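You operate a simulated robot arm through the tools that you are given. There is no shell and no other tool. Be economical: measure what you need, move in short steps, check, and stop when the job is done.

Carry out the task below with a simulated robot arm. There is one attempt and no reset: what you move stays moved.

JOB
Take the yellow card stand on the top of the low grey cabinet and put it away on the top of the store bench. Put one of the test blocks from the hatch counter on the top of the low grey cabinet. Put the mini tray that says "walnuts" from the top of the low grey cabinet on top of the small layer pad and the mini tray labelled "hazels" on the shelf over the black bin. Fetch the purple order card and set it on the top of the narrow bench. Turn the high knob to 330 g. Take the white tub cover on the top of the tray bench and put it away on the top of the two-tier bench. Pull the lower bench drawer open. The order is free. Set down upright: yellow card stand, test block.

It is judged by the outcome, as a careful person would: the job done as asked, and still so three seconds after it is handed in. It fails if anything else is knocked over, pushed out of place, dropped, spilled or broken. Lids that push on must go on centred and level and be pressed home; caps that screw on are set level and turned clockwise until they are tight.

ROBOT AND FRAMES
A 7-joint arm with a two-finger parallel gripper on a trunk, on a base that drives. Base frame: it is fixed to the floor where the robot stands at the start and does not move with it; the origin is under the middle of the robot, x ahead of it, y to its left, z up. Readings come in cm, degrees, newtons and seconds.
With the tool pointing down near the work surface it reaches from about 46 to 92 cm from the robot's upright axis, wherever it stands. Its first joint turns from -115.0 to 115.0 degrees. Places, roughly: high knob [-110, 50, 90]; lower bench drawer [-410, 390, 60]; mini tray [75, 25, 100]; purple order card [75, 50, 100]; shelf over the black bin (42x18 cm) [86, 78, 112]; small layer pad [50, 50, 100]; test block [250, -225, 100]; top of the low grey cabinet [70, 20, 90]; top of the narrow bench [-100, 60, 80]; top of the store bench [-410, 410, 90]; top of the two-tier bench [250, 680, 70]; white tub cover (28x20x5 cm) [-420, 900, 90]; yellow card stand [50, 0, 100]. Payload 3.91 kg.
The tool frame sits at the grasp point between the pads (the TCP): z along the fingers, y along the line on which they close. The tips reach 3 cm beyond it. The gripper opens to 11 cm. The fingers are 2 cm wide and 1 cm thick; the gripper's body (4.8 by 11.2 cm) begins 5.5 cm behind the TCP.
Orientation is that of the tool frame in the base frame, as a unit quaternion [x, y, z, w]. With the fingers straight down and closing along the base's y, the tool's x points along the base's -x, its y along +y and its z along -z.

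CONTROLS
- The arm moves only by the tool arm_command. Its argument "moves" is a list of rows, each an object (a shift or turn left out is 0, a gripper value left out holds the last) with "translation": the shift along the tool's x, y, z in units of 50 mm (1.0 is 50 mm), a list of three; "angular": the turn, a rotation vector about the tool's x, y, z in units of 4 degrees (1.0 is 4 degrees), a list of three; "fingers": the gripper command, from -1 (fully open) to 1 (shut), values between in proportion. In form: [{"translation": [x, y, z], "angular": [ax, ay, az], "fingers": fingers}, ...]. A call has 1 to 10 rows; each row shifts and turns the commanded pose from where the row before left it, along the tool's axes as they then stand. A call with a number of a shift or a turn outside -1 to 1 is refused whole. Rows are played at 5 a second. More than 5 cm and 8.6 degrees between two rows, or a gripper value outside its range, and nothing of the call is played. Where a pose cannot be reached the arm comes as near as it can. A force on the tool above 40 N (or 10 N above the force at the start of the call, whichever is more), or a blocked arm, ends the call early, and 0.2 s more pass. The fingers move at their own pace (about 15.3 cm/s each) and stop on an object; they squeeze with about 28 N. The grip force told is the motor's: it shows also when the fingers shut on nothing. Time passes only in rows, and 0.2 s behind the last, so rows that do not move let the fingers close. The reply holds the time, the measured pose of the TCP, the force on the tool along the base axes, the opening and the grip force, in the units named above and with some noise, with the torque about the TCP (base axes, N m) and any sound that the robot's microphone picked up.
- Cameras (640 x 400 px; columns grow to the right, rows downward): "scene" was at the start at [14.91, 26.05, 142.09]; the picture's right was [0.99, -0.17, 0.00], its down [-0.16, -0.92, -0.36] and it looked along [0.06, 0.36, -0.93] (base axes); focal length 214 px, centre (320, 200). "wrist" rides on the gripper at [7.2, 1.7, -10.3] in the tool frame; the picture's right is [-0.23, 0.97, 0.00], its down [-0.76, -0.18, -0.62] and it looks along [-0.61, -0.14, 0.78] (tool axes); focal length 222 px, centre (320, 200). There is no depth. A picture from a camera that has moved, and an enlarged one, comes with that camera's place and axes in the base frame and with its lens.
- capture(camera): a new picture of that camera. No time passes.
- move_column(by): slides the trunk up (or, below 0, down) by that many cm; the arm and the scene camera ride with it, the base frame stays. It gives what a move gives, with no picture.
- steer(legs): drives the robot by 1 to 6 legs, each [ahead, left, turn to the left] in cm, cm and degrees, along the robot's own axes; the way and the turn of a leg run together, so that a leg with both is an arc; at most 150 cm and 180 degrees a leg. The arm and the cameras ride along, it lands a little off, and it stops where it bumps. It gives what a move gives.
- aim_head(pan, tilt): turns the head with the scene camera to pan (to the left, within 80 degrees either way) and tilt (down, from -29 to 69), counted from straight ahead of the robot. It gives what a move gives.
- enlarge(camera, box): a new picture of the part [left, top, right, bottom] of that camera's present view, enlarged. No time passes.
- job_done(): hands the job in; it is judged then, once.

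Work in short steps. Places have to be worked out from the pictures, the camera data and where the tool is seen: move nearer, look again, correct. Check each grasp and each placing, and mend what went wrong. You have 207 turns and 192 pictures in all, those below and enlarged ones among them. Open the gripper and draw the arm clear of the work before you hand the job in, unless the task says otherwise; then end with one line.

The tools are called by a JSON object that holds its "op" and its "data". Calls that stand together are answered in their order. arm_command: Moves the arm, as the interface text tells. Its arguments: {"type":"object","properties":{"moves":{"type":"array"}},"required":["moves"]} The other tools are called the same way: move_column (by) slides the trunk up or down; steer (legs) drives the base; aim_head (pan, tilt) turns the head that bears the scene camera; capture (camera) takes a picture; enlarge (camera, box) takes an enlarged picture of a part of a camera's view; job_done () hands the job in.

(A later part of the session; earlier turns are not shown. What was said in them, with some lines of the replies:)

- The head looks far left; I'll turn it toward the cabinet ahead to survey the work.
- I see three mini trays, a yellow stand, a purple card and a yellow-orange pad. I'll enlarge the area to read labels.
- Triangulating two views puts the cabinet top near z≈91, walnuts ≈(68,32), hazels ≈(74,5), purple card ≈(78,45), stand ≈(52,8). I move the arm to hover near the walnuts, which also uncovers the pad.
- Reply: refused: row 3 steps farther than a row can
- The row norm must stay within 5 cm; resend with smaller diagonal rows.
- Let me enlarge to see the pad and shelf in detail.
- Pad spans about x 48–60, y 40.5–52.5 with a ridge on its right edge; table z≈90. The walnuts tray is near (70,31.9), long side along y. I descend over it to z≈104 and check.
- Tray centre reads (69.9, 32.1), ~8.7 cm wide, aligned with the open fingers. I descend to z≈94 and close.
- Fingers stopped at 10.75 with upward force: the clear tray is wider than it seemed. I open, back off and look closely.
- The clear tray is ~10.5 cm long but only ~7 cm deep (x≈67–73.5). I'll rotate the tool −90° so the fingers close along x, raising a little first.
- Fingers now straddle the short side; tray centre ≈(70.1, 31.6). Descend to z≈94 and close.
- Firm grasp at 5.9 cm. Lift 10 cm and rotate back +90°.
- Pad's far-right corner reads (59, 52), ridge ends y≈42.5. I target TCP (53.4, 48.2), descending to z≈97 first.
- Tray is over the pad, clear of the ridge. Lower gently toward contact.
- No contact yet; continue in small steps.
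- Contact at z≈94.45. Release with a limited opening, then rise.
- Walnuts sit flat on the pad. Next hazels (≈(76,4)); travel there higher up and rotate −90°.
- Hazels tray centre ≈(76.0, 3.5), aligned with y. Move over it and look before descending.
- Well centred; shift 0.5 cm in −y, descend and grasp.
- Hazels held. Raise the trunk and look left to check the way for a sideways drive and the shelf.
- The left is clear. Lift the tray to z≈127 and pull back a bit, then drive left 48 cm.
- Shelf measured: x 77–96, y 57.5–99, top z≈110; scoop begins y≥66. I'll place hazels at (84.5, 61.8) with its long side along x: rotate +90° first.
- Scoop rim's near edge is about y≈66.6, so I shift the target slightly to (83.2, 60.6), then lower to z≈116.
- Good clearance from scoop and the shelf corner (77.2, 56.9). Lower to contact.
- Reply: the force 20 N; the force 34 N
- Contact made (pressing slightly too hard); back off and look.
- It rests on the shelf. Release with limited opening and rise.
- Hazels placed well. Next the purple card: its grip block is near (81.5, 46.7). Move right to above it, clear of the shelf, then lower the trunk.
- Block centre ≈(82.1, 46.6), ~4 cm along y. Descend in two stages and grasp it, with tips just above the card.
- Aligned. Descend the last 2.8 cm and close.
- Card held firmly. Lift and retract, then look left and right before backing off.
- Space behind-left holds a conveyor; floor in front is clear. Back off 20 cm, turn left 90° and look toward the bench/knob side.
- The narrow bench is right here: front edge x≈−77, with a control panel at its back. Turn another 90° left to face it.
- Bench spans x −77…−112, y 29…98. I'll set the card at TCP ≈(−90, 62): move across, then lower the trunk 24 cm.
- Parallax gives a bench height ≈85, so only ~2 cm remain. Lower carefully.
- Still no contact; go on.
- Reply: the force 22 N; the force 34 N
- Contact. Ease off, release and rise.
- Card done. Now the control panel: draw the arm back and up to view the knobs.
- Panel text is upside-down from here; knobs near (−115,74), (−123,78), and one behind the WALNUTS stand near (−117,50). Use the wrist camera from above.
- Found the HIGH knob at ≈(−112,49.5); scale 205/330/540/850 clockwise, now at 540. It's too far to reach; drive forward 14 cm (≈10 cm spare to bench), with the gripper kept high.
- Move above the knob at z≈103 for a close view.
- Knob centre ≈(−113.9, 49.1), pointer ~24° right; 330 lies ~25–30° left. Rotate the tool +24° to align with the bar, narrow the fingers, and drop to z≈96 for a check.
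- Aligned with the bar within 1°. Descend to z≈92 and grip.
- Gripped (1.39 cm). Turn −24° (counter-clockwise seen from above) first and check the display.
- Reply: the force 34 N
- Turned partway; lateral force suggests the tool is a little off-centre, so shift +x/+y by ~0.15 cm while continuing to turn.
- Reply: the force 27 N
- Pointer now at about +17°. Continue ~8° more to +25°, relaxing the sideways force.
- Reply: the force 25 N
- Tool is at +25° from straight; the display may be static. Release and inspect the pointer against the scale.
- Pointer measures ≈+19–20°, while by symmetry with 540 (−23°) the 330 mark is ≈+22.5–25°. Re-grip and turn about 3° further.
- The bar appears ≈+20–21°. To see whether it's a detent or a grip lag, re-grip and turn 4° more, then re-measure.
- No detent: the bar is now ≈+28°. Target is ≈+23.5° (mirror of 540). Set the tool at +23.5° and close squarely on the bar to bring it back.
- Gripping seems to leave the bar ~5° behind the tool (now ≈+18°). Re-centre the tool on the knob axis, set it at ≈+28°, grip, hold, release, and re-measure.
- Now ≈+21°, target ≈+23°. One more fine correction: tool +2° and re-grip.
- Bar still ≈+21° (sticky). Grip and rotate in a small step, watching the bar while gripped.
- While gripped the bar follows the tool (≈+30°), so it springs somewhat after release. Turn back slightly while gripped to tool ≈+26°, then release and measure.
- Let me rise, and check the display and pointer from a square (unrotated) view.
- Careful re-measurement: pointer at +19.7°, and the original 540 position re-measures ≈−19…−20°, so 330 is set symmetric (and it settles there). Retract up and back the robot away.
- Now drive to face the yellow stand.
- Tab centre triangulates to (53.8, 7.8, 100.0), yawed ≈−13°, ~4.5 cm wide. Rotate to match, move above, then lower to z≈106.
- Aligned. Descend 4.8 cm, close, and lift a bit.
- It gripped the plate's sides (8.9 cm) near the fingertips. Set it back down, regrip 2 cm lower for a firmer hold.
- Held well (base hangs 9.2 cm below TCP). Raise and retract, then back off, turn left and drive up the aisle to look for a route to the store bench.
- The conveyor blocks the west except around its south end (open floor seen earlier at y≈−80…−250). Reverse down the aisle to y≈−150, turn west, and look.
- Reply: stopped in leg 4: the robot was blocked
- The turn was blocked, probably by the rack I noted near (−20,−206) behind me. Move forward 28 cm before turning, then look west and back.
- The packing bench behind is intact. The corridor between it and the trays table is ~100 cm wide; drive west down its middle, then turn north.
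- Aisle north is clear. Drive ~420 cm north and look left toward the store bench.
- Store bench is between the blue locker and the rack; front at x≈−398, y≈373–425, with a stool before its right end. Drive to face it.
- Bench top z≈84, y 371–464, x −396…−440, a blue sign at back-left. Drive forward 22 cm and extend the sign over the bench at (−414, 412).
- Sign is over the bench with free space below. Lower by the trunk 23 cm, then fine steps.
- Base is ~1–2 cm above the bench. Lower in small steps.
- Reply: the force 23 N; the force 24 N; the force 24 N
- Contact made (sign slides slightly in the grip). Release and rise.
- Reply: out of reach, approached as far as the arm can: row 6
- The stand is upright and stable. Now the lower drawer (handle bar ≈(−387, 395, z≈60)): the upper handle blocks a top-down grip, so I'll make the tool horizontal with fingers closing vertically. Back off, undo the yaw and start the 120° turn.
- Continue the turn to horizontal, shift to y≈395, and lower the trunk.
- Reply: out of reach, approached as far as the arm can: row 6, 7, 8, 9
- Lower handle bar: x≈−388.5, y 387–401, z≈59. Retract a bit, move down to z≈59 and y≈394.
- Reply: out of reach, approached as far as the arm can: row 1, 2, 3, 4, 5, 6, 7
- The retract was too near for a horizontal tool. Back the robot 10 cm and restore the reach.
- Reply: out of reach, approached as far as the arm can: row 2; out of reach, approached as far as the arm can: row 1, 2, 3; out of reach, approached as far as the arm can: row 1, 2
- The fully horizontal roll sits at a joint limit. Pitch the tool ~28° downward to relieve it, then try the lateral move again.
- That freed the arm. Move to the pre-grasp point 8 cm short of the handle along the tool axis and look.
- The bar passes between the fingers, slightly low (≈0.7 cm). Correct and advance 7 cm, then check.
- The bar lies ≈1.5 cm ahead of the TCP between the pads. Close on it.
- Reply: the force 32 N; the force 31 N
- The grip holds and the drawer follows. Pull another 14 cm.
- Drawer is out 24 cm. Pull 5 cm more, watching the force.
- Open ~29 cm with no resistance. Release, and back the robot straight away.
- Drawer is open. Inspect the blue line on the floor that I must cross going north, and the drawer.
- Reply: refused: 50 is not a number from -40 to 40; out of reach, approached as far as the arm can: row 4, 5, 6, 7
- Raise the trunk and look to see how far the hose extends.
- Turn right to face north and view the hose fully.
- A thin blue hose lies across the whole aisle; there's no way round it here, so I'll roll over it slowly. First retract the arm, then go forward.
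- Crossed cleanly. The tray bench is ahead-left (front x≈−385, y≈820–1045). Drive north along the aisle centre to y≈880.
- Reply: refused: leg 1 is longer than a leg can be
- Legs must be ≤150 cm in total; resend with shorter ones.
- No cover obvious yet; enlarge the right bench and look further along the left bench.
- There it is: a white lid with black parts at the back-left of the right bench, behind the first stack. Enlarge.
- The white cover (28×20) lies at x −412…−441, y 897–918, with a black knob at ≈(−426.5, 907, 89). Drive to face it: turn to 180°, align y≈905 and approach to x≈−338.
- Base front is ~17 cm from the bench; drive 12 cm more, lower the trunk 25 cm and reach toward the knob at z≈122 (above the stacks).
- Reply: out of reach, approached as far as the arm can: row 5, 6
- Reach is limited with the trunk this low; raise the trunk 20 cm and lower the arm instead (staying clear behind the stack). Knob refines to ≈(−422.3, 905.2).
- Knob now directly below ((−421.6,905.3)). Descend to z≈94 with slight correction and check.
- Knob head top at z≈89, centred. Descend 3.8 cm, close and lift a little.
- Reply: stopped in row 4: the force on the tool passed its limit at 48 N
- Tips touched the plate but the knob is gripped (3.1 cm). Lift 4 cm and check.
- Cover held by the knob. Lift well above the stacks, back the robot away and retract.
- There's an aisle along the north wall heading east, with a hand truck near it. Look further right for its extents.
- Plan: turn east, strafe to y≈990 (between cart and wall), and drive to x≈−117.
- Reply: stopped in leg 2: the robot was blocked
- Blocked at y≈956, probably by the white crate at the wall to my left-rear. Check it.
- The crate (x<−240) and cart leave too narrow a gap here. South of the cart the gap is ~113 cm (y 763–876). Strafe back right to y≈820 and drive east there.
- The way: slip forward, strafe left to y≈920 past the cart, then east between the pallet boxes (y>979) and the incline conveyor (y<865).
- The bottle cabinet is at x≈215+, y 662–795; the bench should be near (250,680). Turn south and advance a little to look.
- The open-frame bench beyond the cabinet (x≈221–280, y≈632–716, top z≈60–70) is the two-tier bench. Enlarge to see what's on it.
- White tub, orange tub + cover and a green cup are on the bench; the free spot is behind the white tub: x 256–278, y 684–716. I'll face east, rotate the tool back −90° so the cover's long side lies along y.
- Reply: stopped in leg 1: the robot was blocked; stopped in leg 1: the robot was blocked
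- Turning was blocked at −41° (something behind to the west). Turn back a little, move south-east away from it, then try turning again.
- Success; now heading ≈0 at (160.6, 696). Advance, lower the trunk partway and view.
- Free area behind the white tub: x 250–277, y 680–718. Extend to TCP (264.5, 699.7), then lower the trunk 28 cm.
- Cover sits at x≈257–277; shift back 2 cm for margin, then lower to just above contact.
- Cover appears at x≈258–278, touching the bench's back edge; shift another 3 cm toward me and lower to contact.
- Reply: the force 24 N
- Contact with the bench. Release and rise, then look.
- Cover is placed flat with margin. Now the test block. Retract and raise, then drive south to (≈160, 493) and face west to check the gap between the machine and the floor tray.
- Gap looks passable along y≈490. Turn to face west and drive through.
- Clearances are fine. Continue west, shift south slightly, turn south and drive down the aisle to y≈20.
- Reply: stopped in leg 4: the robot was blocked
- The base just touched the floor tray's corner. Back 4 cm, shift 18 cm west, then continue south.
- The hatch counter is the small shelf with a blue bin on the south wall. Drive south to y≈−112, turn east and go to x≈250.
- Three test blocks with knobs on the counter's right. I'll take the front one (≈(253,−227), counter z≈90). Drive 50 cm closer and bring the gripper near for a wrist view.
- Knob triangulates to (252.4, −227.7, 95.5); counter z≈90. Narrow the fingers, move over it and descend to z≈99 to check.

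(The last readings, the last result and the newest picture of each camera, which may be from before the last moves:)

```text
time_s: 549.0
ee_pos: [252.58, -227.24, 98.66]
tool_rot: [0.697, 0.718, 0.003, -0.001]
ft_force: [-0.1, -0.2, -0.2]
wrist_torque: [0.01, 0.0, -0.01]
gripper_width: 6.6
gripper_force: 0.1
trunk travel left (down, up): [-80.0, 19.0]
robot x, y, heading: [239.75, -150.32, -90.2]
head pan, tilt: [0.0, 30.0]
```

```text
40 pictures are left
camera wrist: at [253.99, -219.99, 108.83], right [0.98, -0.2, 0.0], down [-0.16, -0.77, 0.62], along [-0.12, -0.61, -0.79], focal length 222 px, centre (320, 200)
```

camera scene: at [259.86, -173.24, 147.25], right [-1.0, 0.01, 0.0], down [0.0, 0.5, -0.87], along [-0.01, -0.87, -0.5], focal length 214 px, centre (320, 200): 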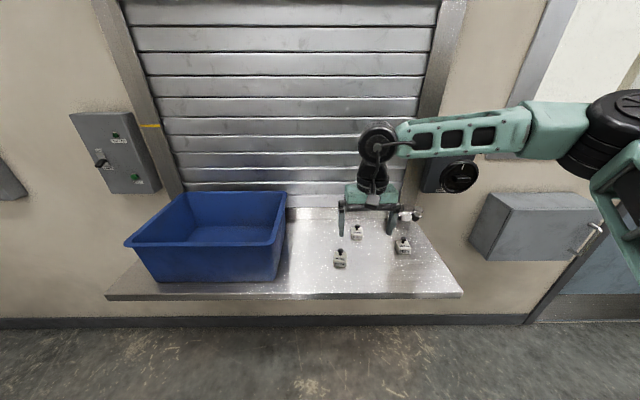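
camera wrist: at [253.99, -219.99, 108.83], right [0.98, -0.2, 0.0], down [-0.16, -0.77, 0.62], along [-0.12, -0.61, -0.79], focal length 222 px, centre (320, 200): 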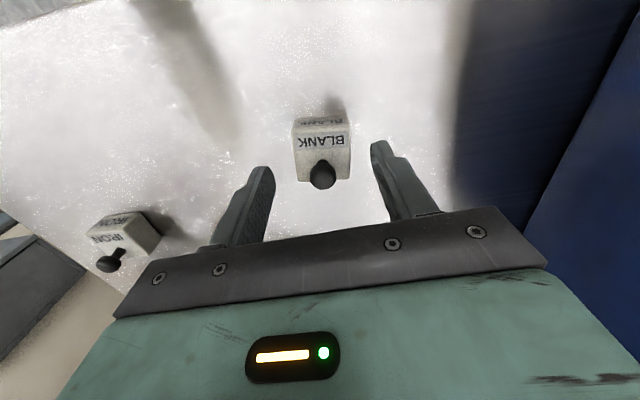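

It reads BLANK and its position matches the given test-block place. It's centred: descend to z≈93.6 and grip, lift.

{"op": "arm_command", "data": {"moves": [{"translation": [-0.04, 0, 0.5]}, {"translation": [0, 0, 0.5]}, {"fingers": 1}, {"fingers": 1}, {"fingers": 1}, {"translation": [0, 0, -0.6]}, {}]}}

{"op": "capture", "data": {"camera": "wrist"}}

```text
time_s: 550.6
ee_pos: [252.85, -227.51, 96.52]
tool_rot: [0.697, 0.717, 0.004, 0.0]
ft_force: [-0.5, -0.8, -0.6]
wrist_torque: [0.02, -0.04, 0.0]
gripper_width: 4.52
gripper_force: 28.1
trunk travel left (down, up): [-80.0, 19.0]
robot x, y, heading: [239.69, -149.7, -90.4]
head pan, tilt: [0.0, 30.0]
```

```text
39 pictures are left
camera wrist: at [254.09, -220.22, 106.84], right [0.98, -0.2, 0.0], down [-0.16, -0.77, 0.62], along [-0.12, -0.61, -0.79], focal length 222 px, centre (320, 200)
```

wrist: 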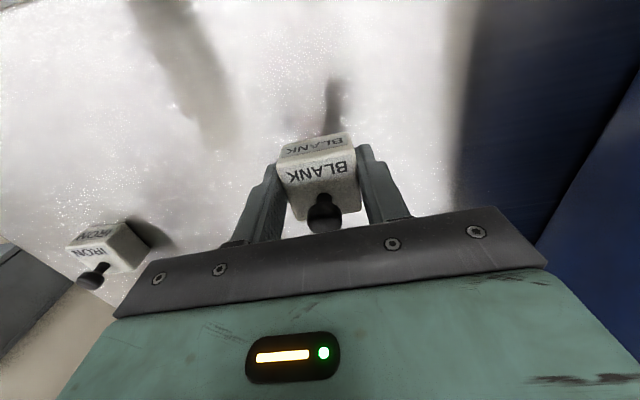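

Block held (4.5 cm). Lift, retract and drive back to the cabinet.

{"op": "arm_command", "data": {"moves": [{"translation": [0, 0, -1]}, {"translation": [0, 0, -1]}, {"translation": [0, 0, -1]}, {"translation": [0, 0, -1]}, {"translation": [0.9, 0, 0]}, {"translation": [0.9, 0, 0]}, {"translation": [0.9, -0.3, 0]}, {"translation": [0.9, -0.3, 0]}]}}

{"op": "steer", "data": {"legs": [[-40, 0, 0], [0, 0, -89.7], [130, 0, 0], [128, 0, 0]]}}

```text
time_s: 552.4
ee_pos: [249.39, -209.57, 116.92]
tool_rot: [0.696, 0.718, 0.004, -0.002]
ft_force: [0.9, -0.1, -1.1]
wrist_torque: [0.04, -0.02, 0.01]
gripper_width: 4.52
gripper_force: 28.0
trunk travel left (down, up): [-80.0, 19.0]
robot x, y, heading: [240.02, -150.11, -90.5]
head pan, tilt: [0.0, 30.0]
```

```text
time_s: 571.1
ee_pos: [-80.91, -111.38, 116.91]
tool_rot: [1.0, 0.004, 0.002, 0.001]
ft_force: [0.1, 0.3, -0.6]
wrist_torque: [-0.02, 0.01, -0.02]
gripper_width: 4.48
gripper_force: 27.9
trunk travel left (down, up): [-80.0, 19.0]
robot x, y, heading: [-21.2, -103.03, 178.5]
head pan, tilt: [0.0, 30.0]
```

Turn around to heading 0 and strafe left to y≈8.

{"op": "steer", "data": {"legs": [[0, 0, -178.5], [0, 110, 0], [16, 0, 0]]}}

{"op": "aim_head", "data": {"pan": 10, "tilt": 45}}

{"op": "capture", "data": {"camera": "scene"}}

```text
time_s: 585.2
ee_pos: [58.69, 15.42, 117.01]
tool_rot: [0.003, 1.0, 0.003, -0.002]
ft_force: [0.4, -0.4, -0.7]
wrist_torque: [0.02, 0.03, 0.02]
gripper_width: 4.52
gripper_force: 27.8
trunk travel left (down, up): [-80.0, 19.0]
robot x, y, heading: [-1.49, 8.26, -2.3]
head pan, tilt: [0.0, 30.0]
```

```text
time_s: 585.9
ee_pos: [58.77, 15.39, 116.92]
tool_rot: [0.002, 1.0, 0.002, -0.003]
ft_force: [-0.7, 0.0, -0.6]
wrist_torque: [0.0, 0.01, 0.0]
gripper_width: 4.5
gripper_force: 28.0
trunk travel left (down, up): [-80.0, 19.0]
robot x, y, heading: [-1.52, 8.05, -2.1]
head pan, tilt: [10.0, 45.0]
```

```text
38 pictures are left
camera scene: at [21.51, 29.01, 144.98], right [0.13, -0.99, 0.0], down [-0.7, -0.09, -0.71], along [0.7, 0.09, -0.71], focal length 214 px, centre (320, 200)
```

scene: 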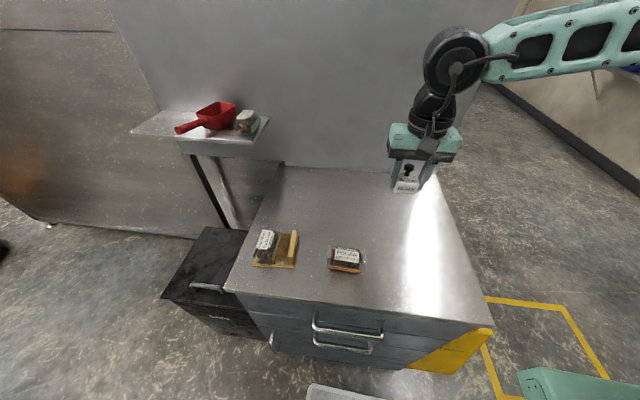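

The cabinet is as I left it. Place the block at ≈(65,12): move over and lower to z≈95.5.

{"op": "arm_command", "data": {"moves": [{"translation": [-0.6, -0.3, 0.6]}, {"translation": [-0.6, -0.3, 0.6]}, {"translation": [0, 0, 1]}, {"translation": [0, 0, 1]}, {"translation": [0, 0, 0.9]}, {}]}}

{"op": "arm_command", "data": {"moves": [{"translation": [0, 0, 0.2]}, {}]}}

{"op": "capture", "data": {"camera": "wrist"}}

```text
time_s: 587.3
ee_pos: [64.61, 12.45, 96.29]
tool_rot: [0.001, 1.0, 0.002, -0.003]
ft_force: [-1.0, 0.1, -1.2]
wrist_torque: [0.01, 0.03, -0.01]
gripper_width: 4.51
gripper_force: 28.2
trunk travel left (down, up): [-80.0, 19.0]
robot x, y, heading: [-1.12, 8.11, -2.5]
head pan, tilt: [10.0, 45.0]
```

```text
time_s: 587.9
ee_pos: [64.52, 12.6, 95.42]
tool_rot: [0.003, 1.0, 0.002, -0.002]
ft_force: [0.8, 0.0, -1.6]
wrist_torque: [0.01, 0.0, -0.03]
gripper_width: 4.49
gripper_force: 28.4
trunk travel left (down, up): [-80.0, 19.0]
robot x, y, heading: [-1.36, 8.16, -2.3]
head pan, tilt: [10.0, 45.0]
```

```text
37 pictures are left
camera wrist: at [57.32, 14.19, 105.61], right [0.23, 0.97, 0.0], down [0.76, -0.18, 0.62], along [0.6, -0.14, -0.79], focal length 222 px, centre (320, 200)
```

wrist: 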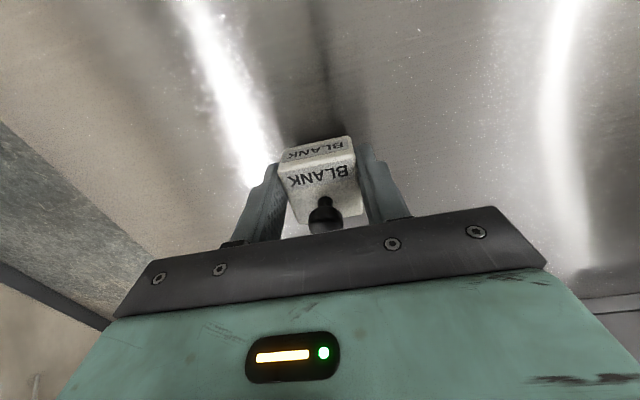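

Close to the surface; lower in fine steps until contact.

{"op": "arm_command", "data": {"moves": [{"translation": [0, 0, 0.15]}, {}]}}

{"op": "arm_command", "data": {"moves": [{"translation": [0, 0, 0.08]}, {}]}}

{"op": "arm_command", "data": {"moves": [{"translation": [0, 0, 0.07]}, {}]}}

```text
time_s: 588.5
ee_pos: [64.6, 12.57, 94.67]
tool_rot: [0.002, 1.0, 0.002, -0.004]
ft_force: [-0.1, 0.2, -0.7]
wrist_torque: [0.01, 0.03, 0.0]
gripper_width: 4.49
gripper_force: 28.3
trunk travel left (down, up): [-80.0, 19.0]
robot x, y, heading: [-1.44, 8.01, -2.3]
head pan, tilt: [10.0, 45.0]
```

```text
time_s: 589.1
ee_pos: [64.62, 12.55, 94.19]
tool_rot: [0.003, 1.0, 0.002, -0.002]
ft_force: [0.2, -0.5, -0.7]
wrist_torque: [0.04, 0.0, 0.04]
gripper_width: 4.51
gripper_force: 27.7
trunk travel left (down, up): [-80.0, 19.0]
robot x, y, heading: [-1.45, 8.22, -2.2]
head pan, tilt: [10.0, 45.0]
```

```text
time_s: 589.7
ee_pos: [64.57, 12.6, 93.95]
tool_rot: [0.002, 1.0, 0.003, -0.002]
ft_force: [-0.3, 0.9, -0.6]
wrist_torque: [-0.01, 0.04, -0.04]
gripper_width: 4.54
gripper_force: 27.3
trunk travel left (down, up): [-80.0, 19.0]
robot x, y, heading: [-1.39, 7.81, -2.3]
head pan, tilt: [10.0, 45.0]
```

{"op": "arm_command", "data": {"moves": [{"translation": [0, 0, 0.06]}, {}]}}

{"op": "arm_command", "data": {"moves": [{"translation": [0, 0, 0.05]}, {}]}}

```text
time_s: 590.3
ee_pos: [64.42, 12.52, 93.56]
tool_rot: [0.003, 1.0, 0.003, -0.002]
ft_force: [-0.3, 0.6, -0.5]
wrist_torque: [-0.03, 0.05, -0.02]
gripper_width: 4.52
gripper_force: 28.4
trunk travel left (down, up): [-80.0, 19.0]
robot x, y, heading: [-1.22, 7.95, -2.2]
head pan, tilt: [10.0, 45.0]
```

```text
time_s: 590.9
ee_pos: [64.37, 12.58, 93.41]
tool_rot: [0.002, 1.0, 0.001, -0.002]
ft_force: [-2.5, -6.1, 24.0]
wrist_torque: [-0.19, 0.11, -0.09]
gripper_width: 4.54
gripper_force: 27.8
trunk travel left (down, up): [-80.0, 19.0]
robot x, y, heading: [-1.04, 7.79, -2.7]
head pan, tilt: [10.0, 45.0]
```

Contact. Ease up slightly, release and rise, then check.

{"op": "arm_command", "data": {"moves": [{"translation": [0, 0, -0.05]}, {"fingers": -0.3}, {"fingers": -0.3}, {"translation": [0, 0, -0.6]}, {"translation": [0, 0, -1]}, {"translation": [0, 0, -1], "fingers": -1}, {"translation": [0.6, 0, -0.7]}, {"translation": [0.7, 0, 0]}]}}

{"op": "capture", "data": {"camera": "wrist"}}

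{"op": "enlarge", "data": {"camera": "scene", "box": [120, 90, 460, 290]}}

```text
time_s: 592.7
ee_pos: [58.18, 12.5, 110.24]
tool_rot: [0.002, 1.0, 0.002, -0.003]
ft_force: [-0.2, 0.5, -0.4]
wrist_torque: [-0.04, 0.03, 0.02]
gripper_width: 10.98
gripper_force: 0.0
trunk travel left (down, up): [-80.0, 19.0]
robot x, y, heading: [-1.7, 7.99, -2.3]
head pan, tilt: [10.0, 45.0]
```

```text
36 pictures are left
camera wrist: at [50.88, 14.09, 120.45], right [0.23, 0.97, 0.0], down [0.76, -0.18, 0.62], along [0.6, -0.14, -0.79], focal length 222 px, centre (320, 200)
```

wrist: 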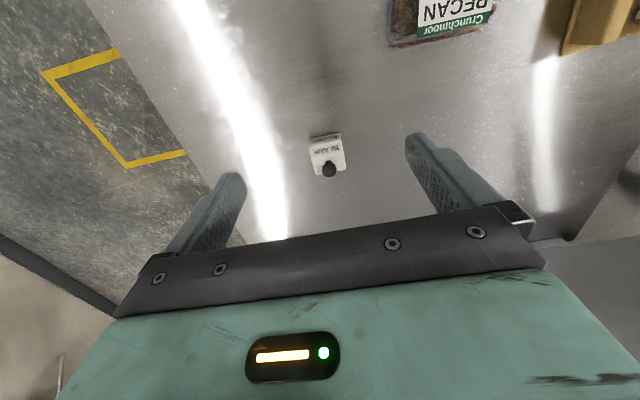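

```text
1.88 times, centred on (290, 190) of scene
camera zoom: at [21.53, 29.02, 144.97], right [0.13, -0.99, 0.0], down [-0.7, -0.09, -0.71], along [0.7, 0.09, -0.71], focal length 404 px, centre (376, 219)
```

zoom: 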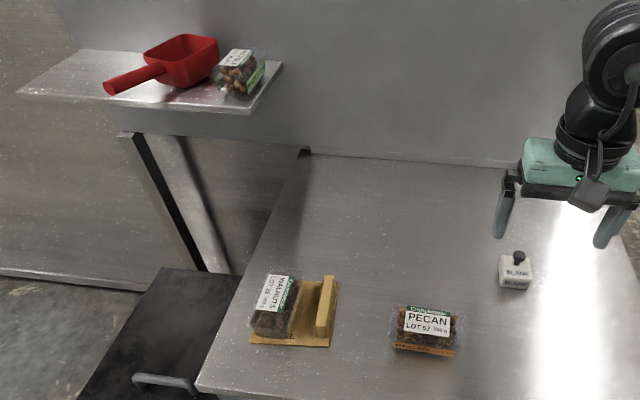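

Everything checks: block upright, walnuts on the pad, hazels on the shelf (label geometry also fits 330 at +20°, where the knob rests). Draw the arm clear with the gripper open.

{"op": "arm_command", "data": {"moves": [{"translation": [0, 0, -1]}, {"translation": [0.8, 0, 0]}]}}

{"op": "steer", "data": {"legs": [[-15, 0, 0]]}}

{"op": "job_done", "data": {}}

```text
time_s: 593.3
ee_pos: [54.25, 12.45, 115.25]
tool_rot: [0.003, 1.0, 0.002, -0.002]
ft_force: [-0.2, -0.1, -0.1]
wrist_torque: [0.01, -0.01, 0.02]
gripper_width: 11.01
gripper_force: 0.0
trunk travel left (down, up): [-80.0, 19.0]
robot x, y, heading: [-1.4, 7.77, -2.3]
head pan, tilt: [10.0, 45.0]
```

```text
time_s: 594.7
ee_pos: [39.11, 13.04, 115.19]
tool_rot: [0.004, 1.0, 0.001, -0.003]
ft_force: [0.0, -0.5, -0.1]
wrist_torque: [0.01, -0.02, -0.01]
gripper_width: 11.0
gripper_force: 0.1
trunk travel left (down, up): [-80.0, 19.0]
robot x, y, heading: [-16.34, 8.73, -2.6]
head pan, tilt: [10.0, 45.0]
```

```text
The job is handed in.
```

All the tasks are done and the job is handed in; I set the high knob to 330 g by its pointer, because the panel display still read 540 g when I last checked, and the base lightly touched the packing bench, the white crate and the floor tray while driving, with no damage seen.
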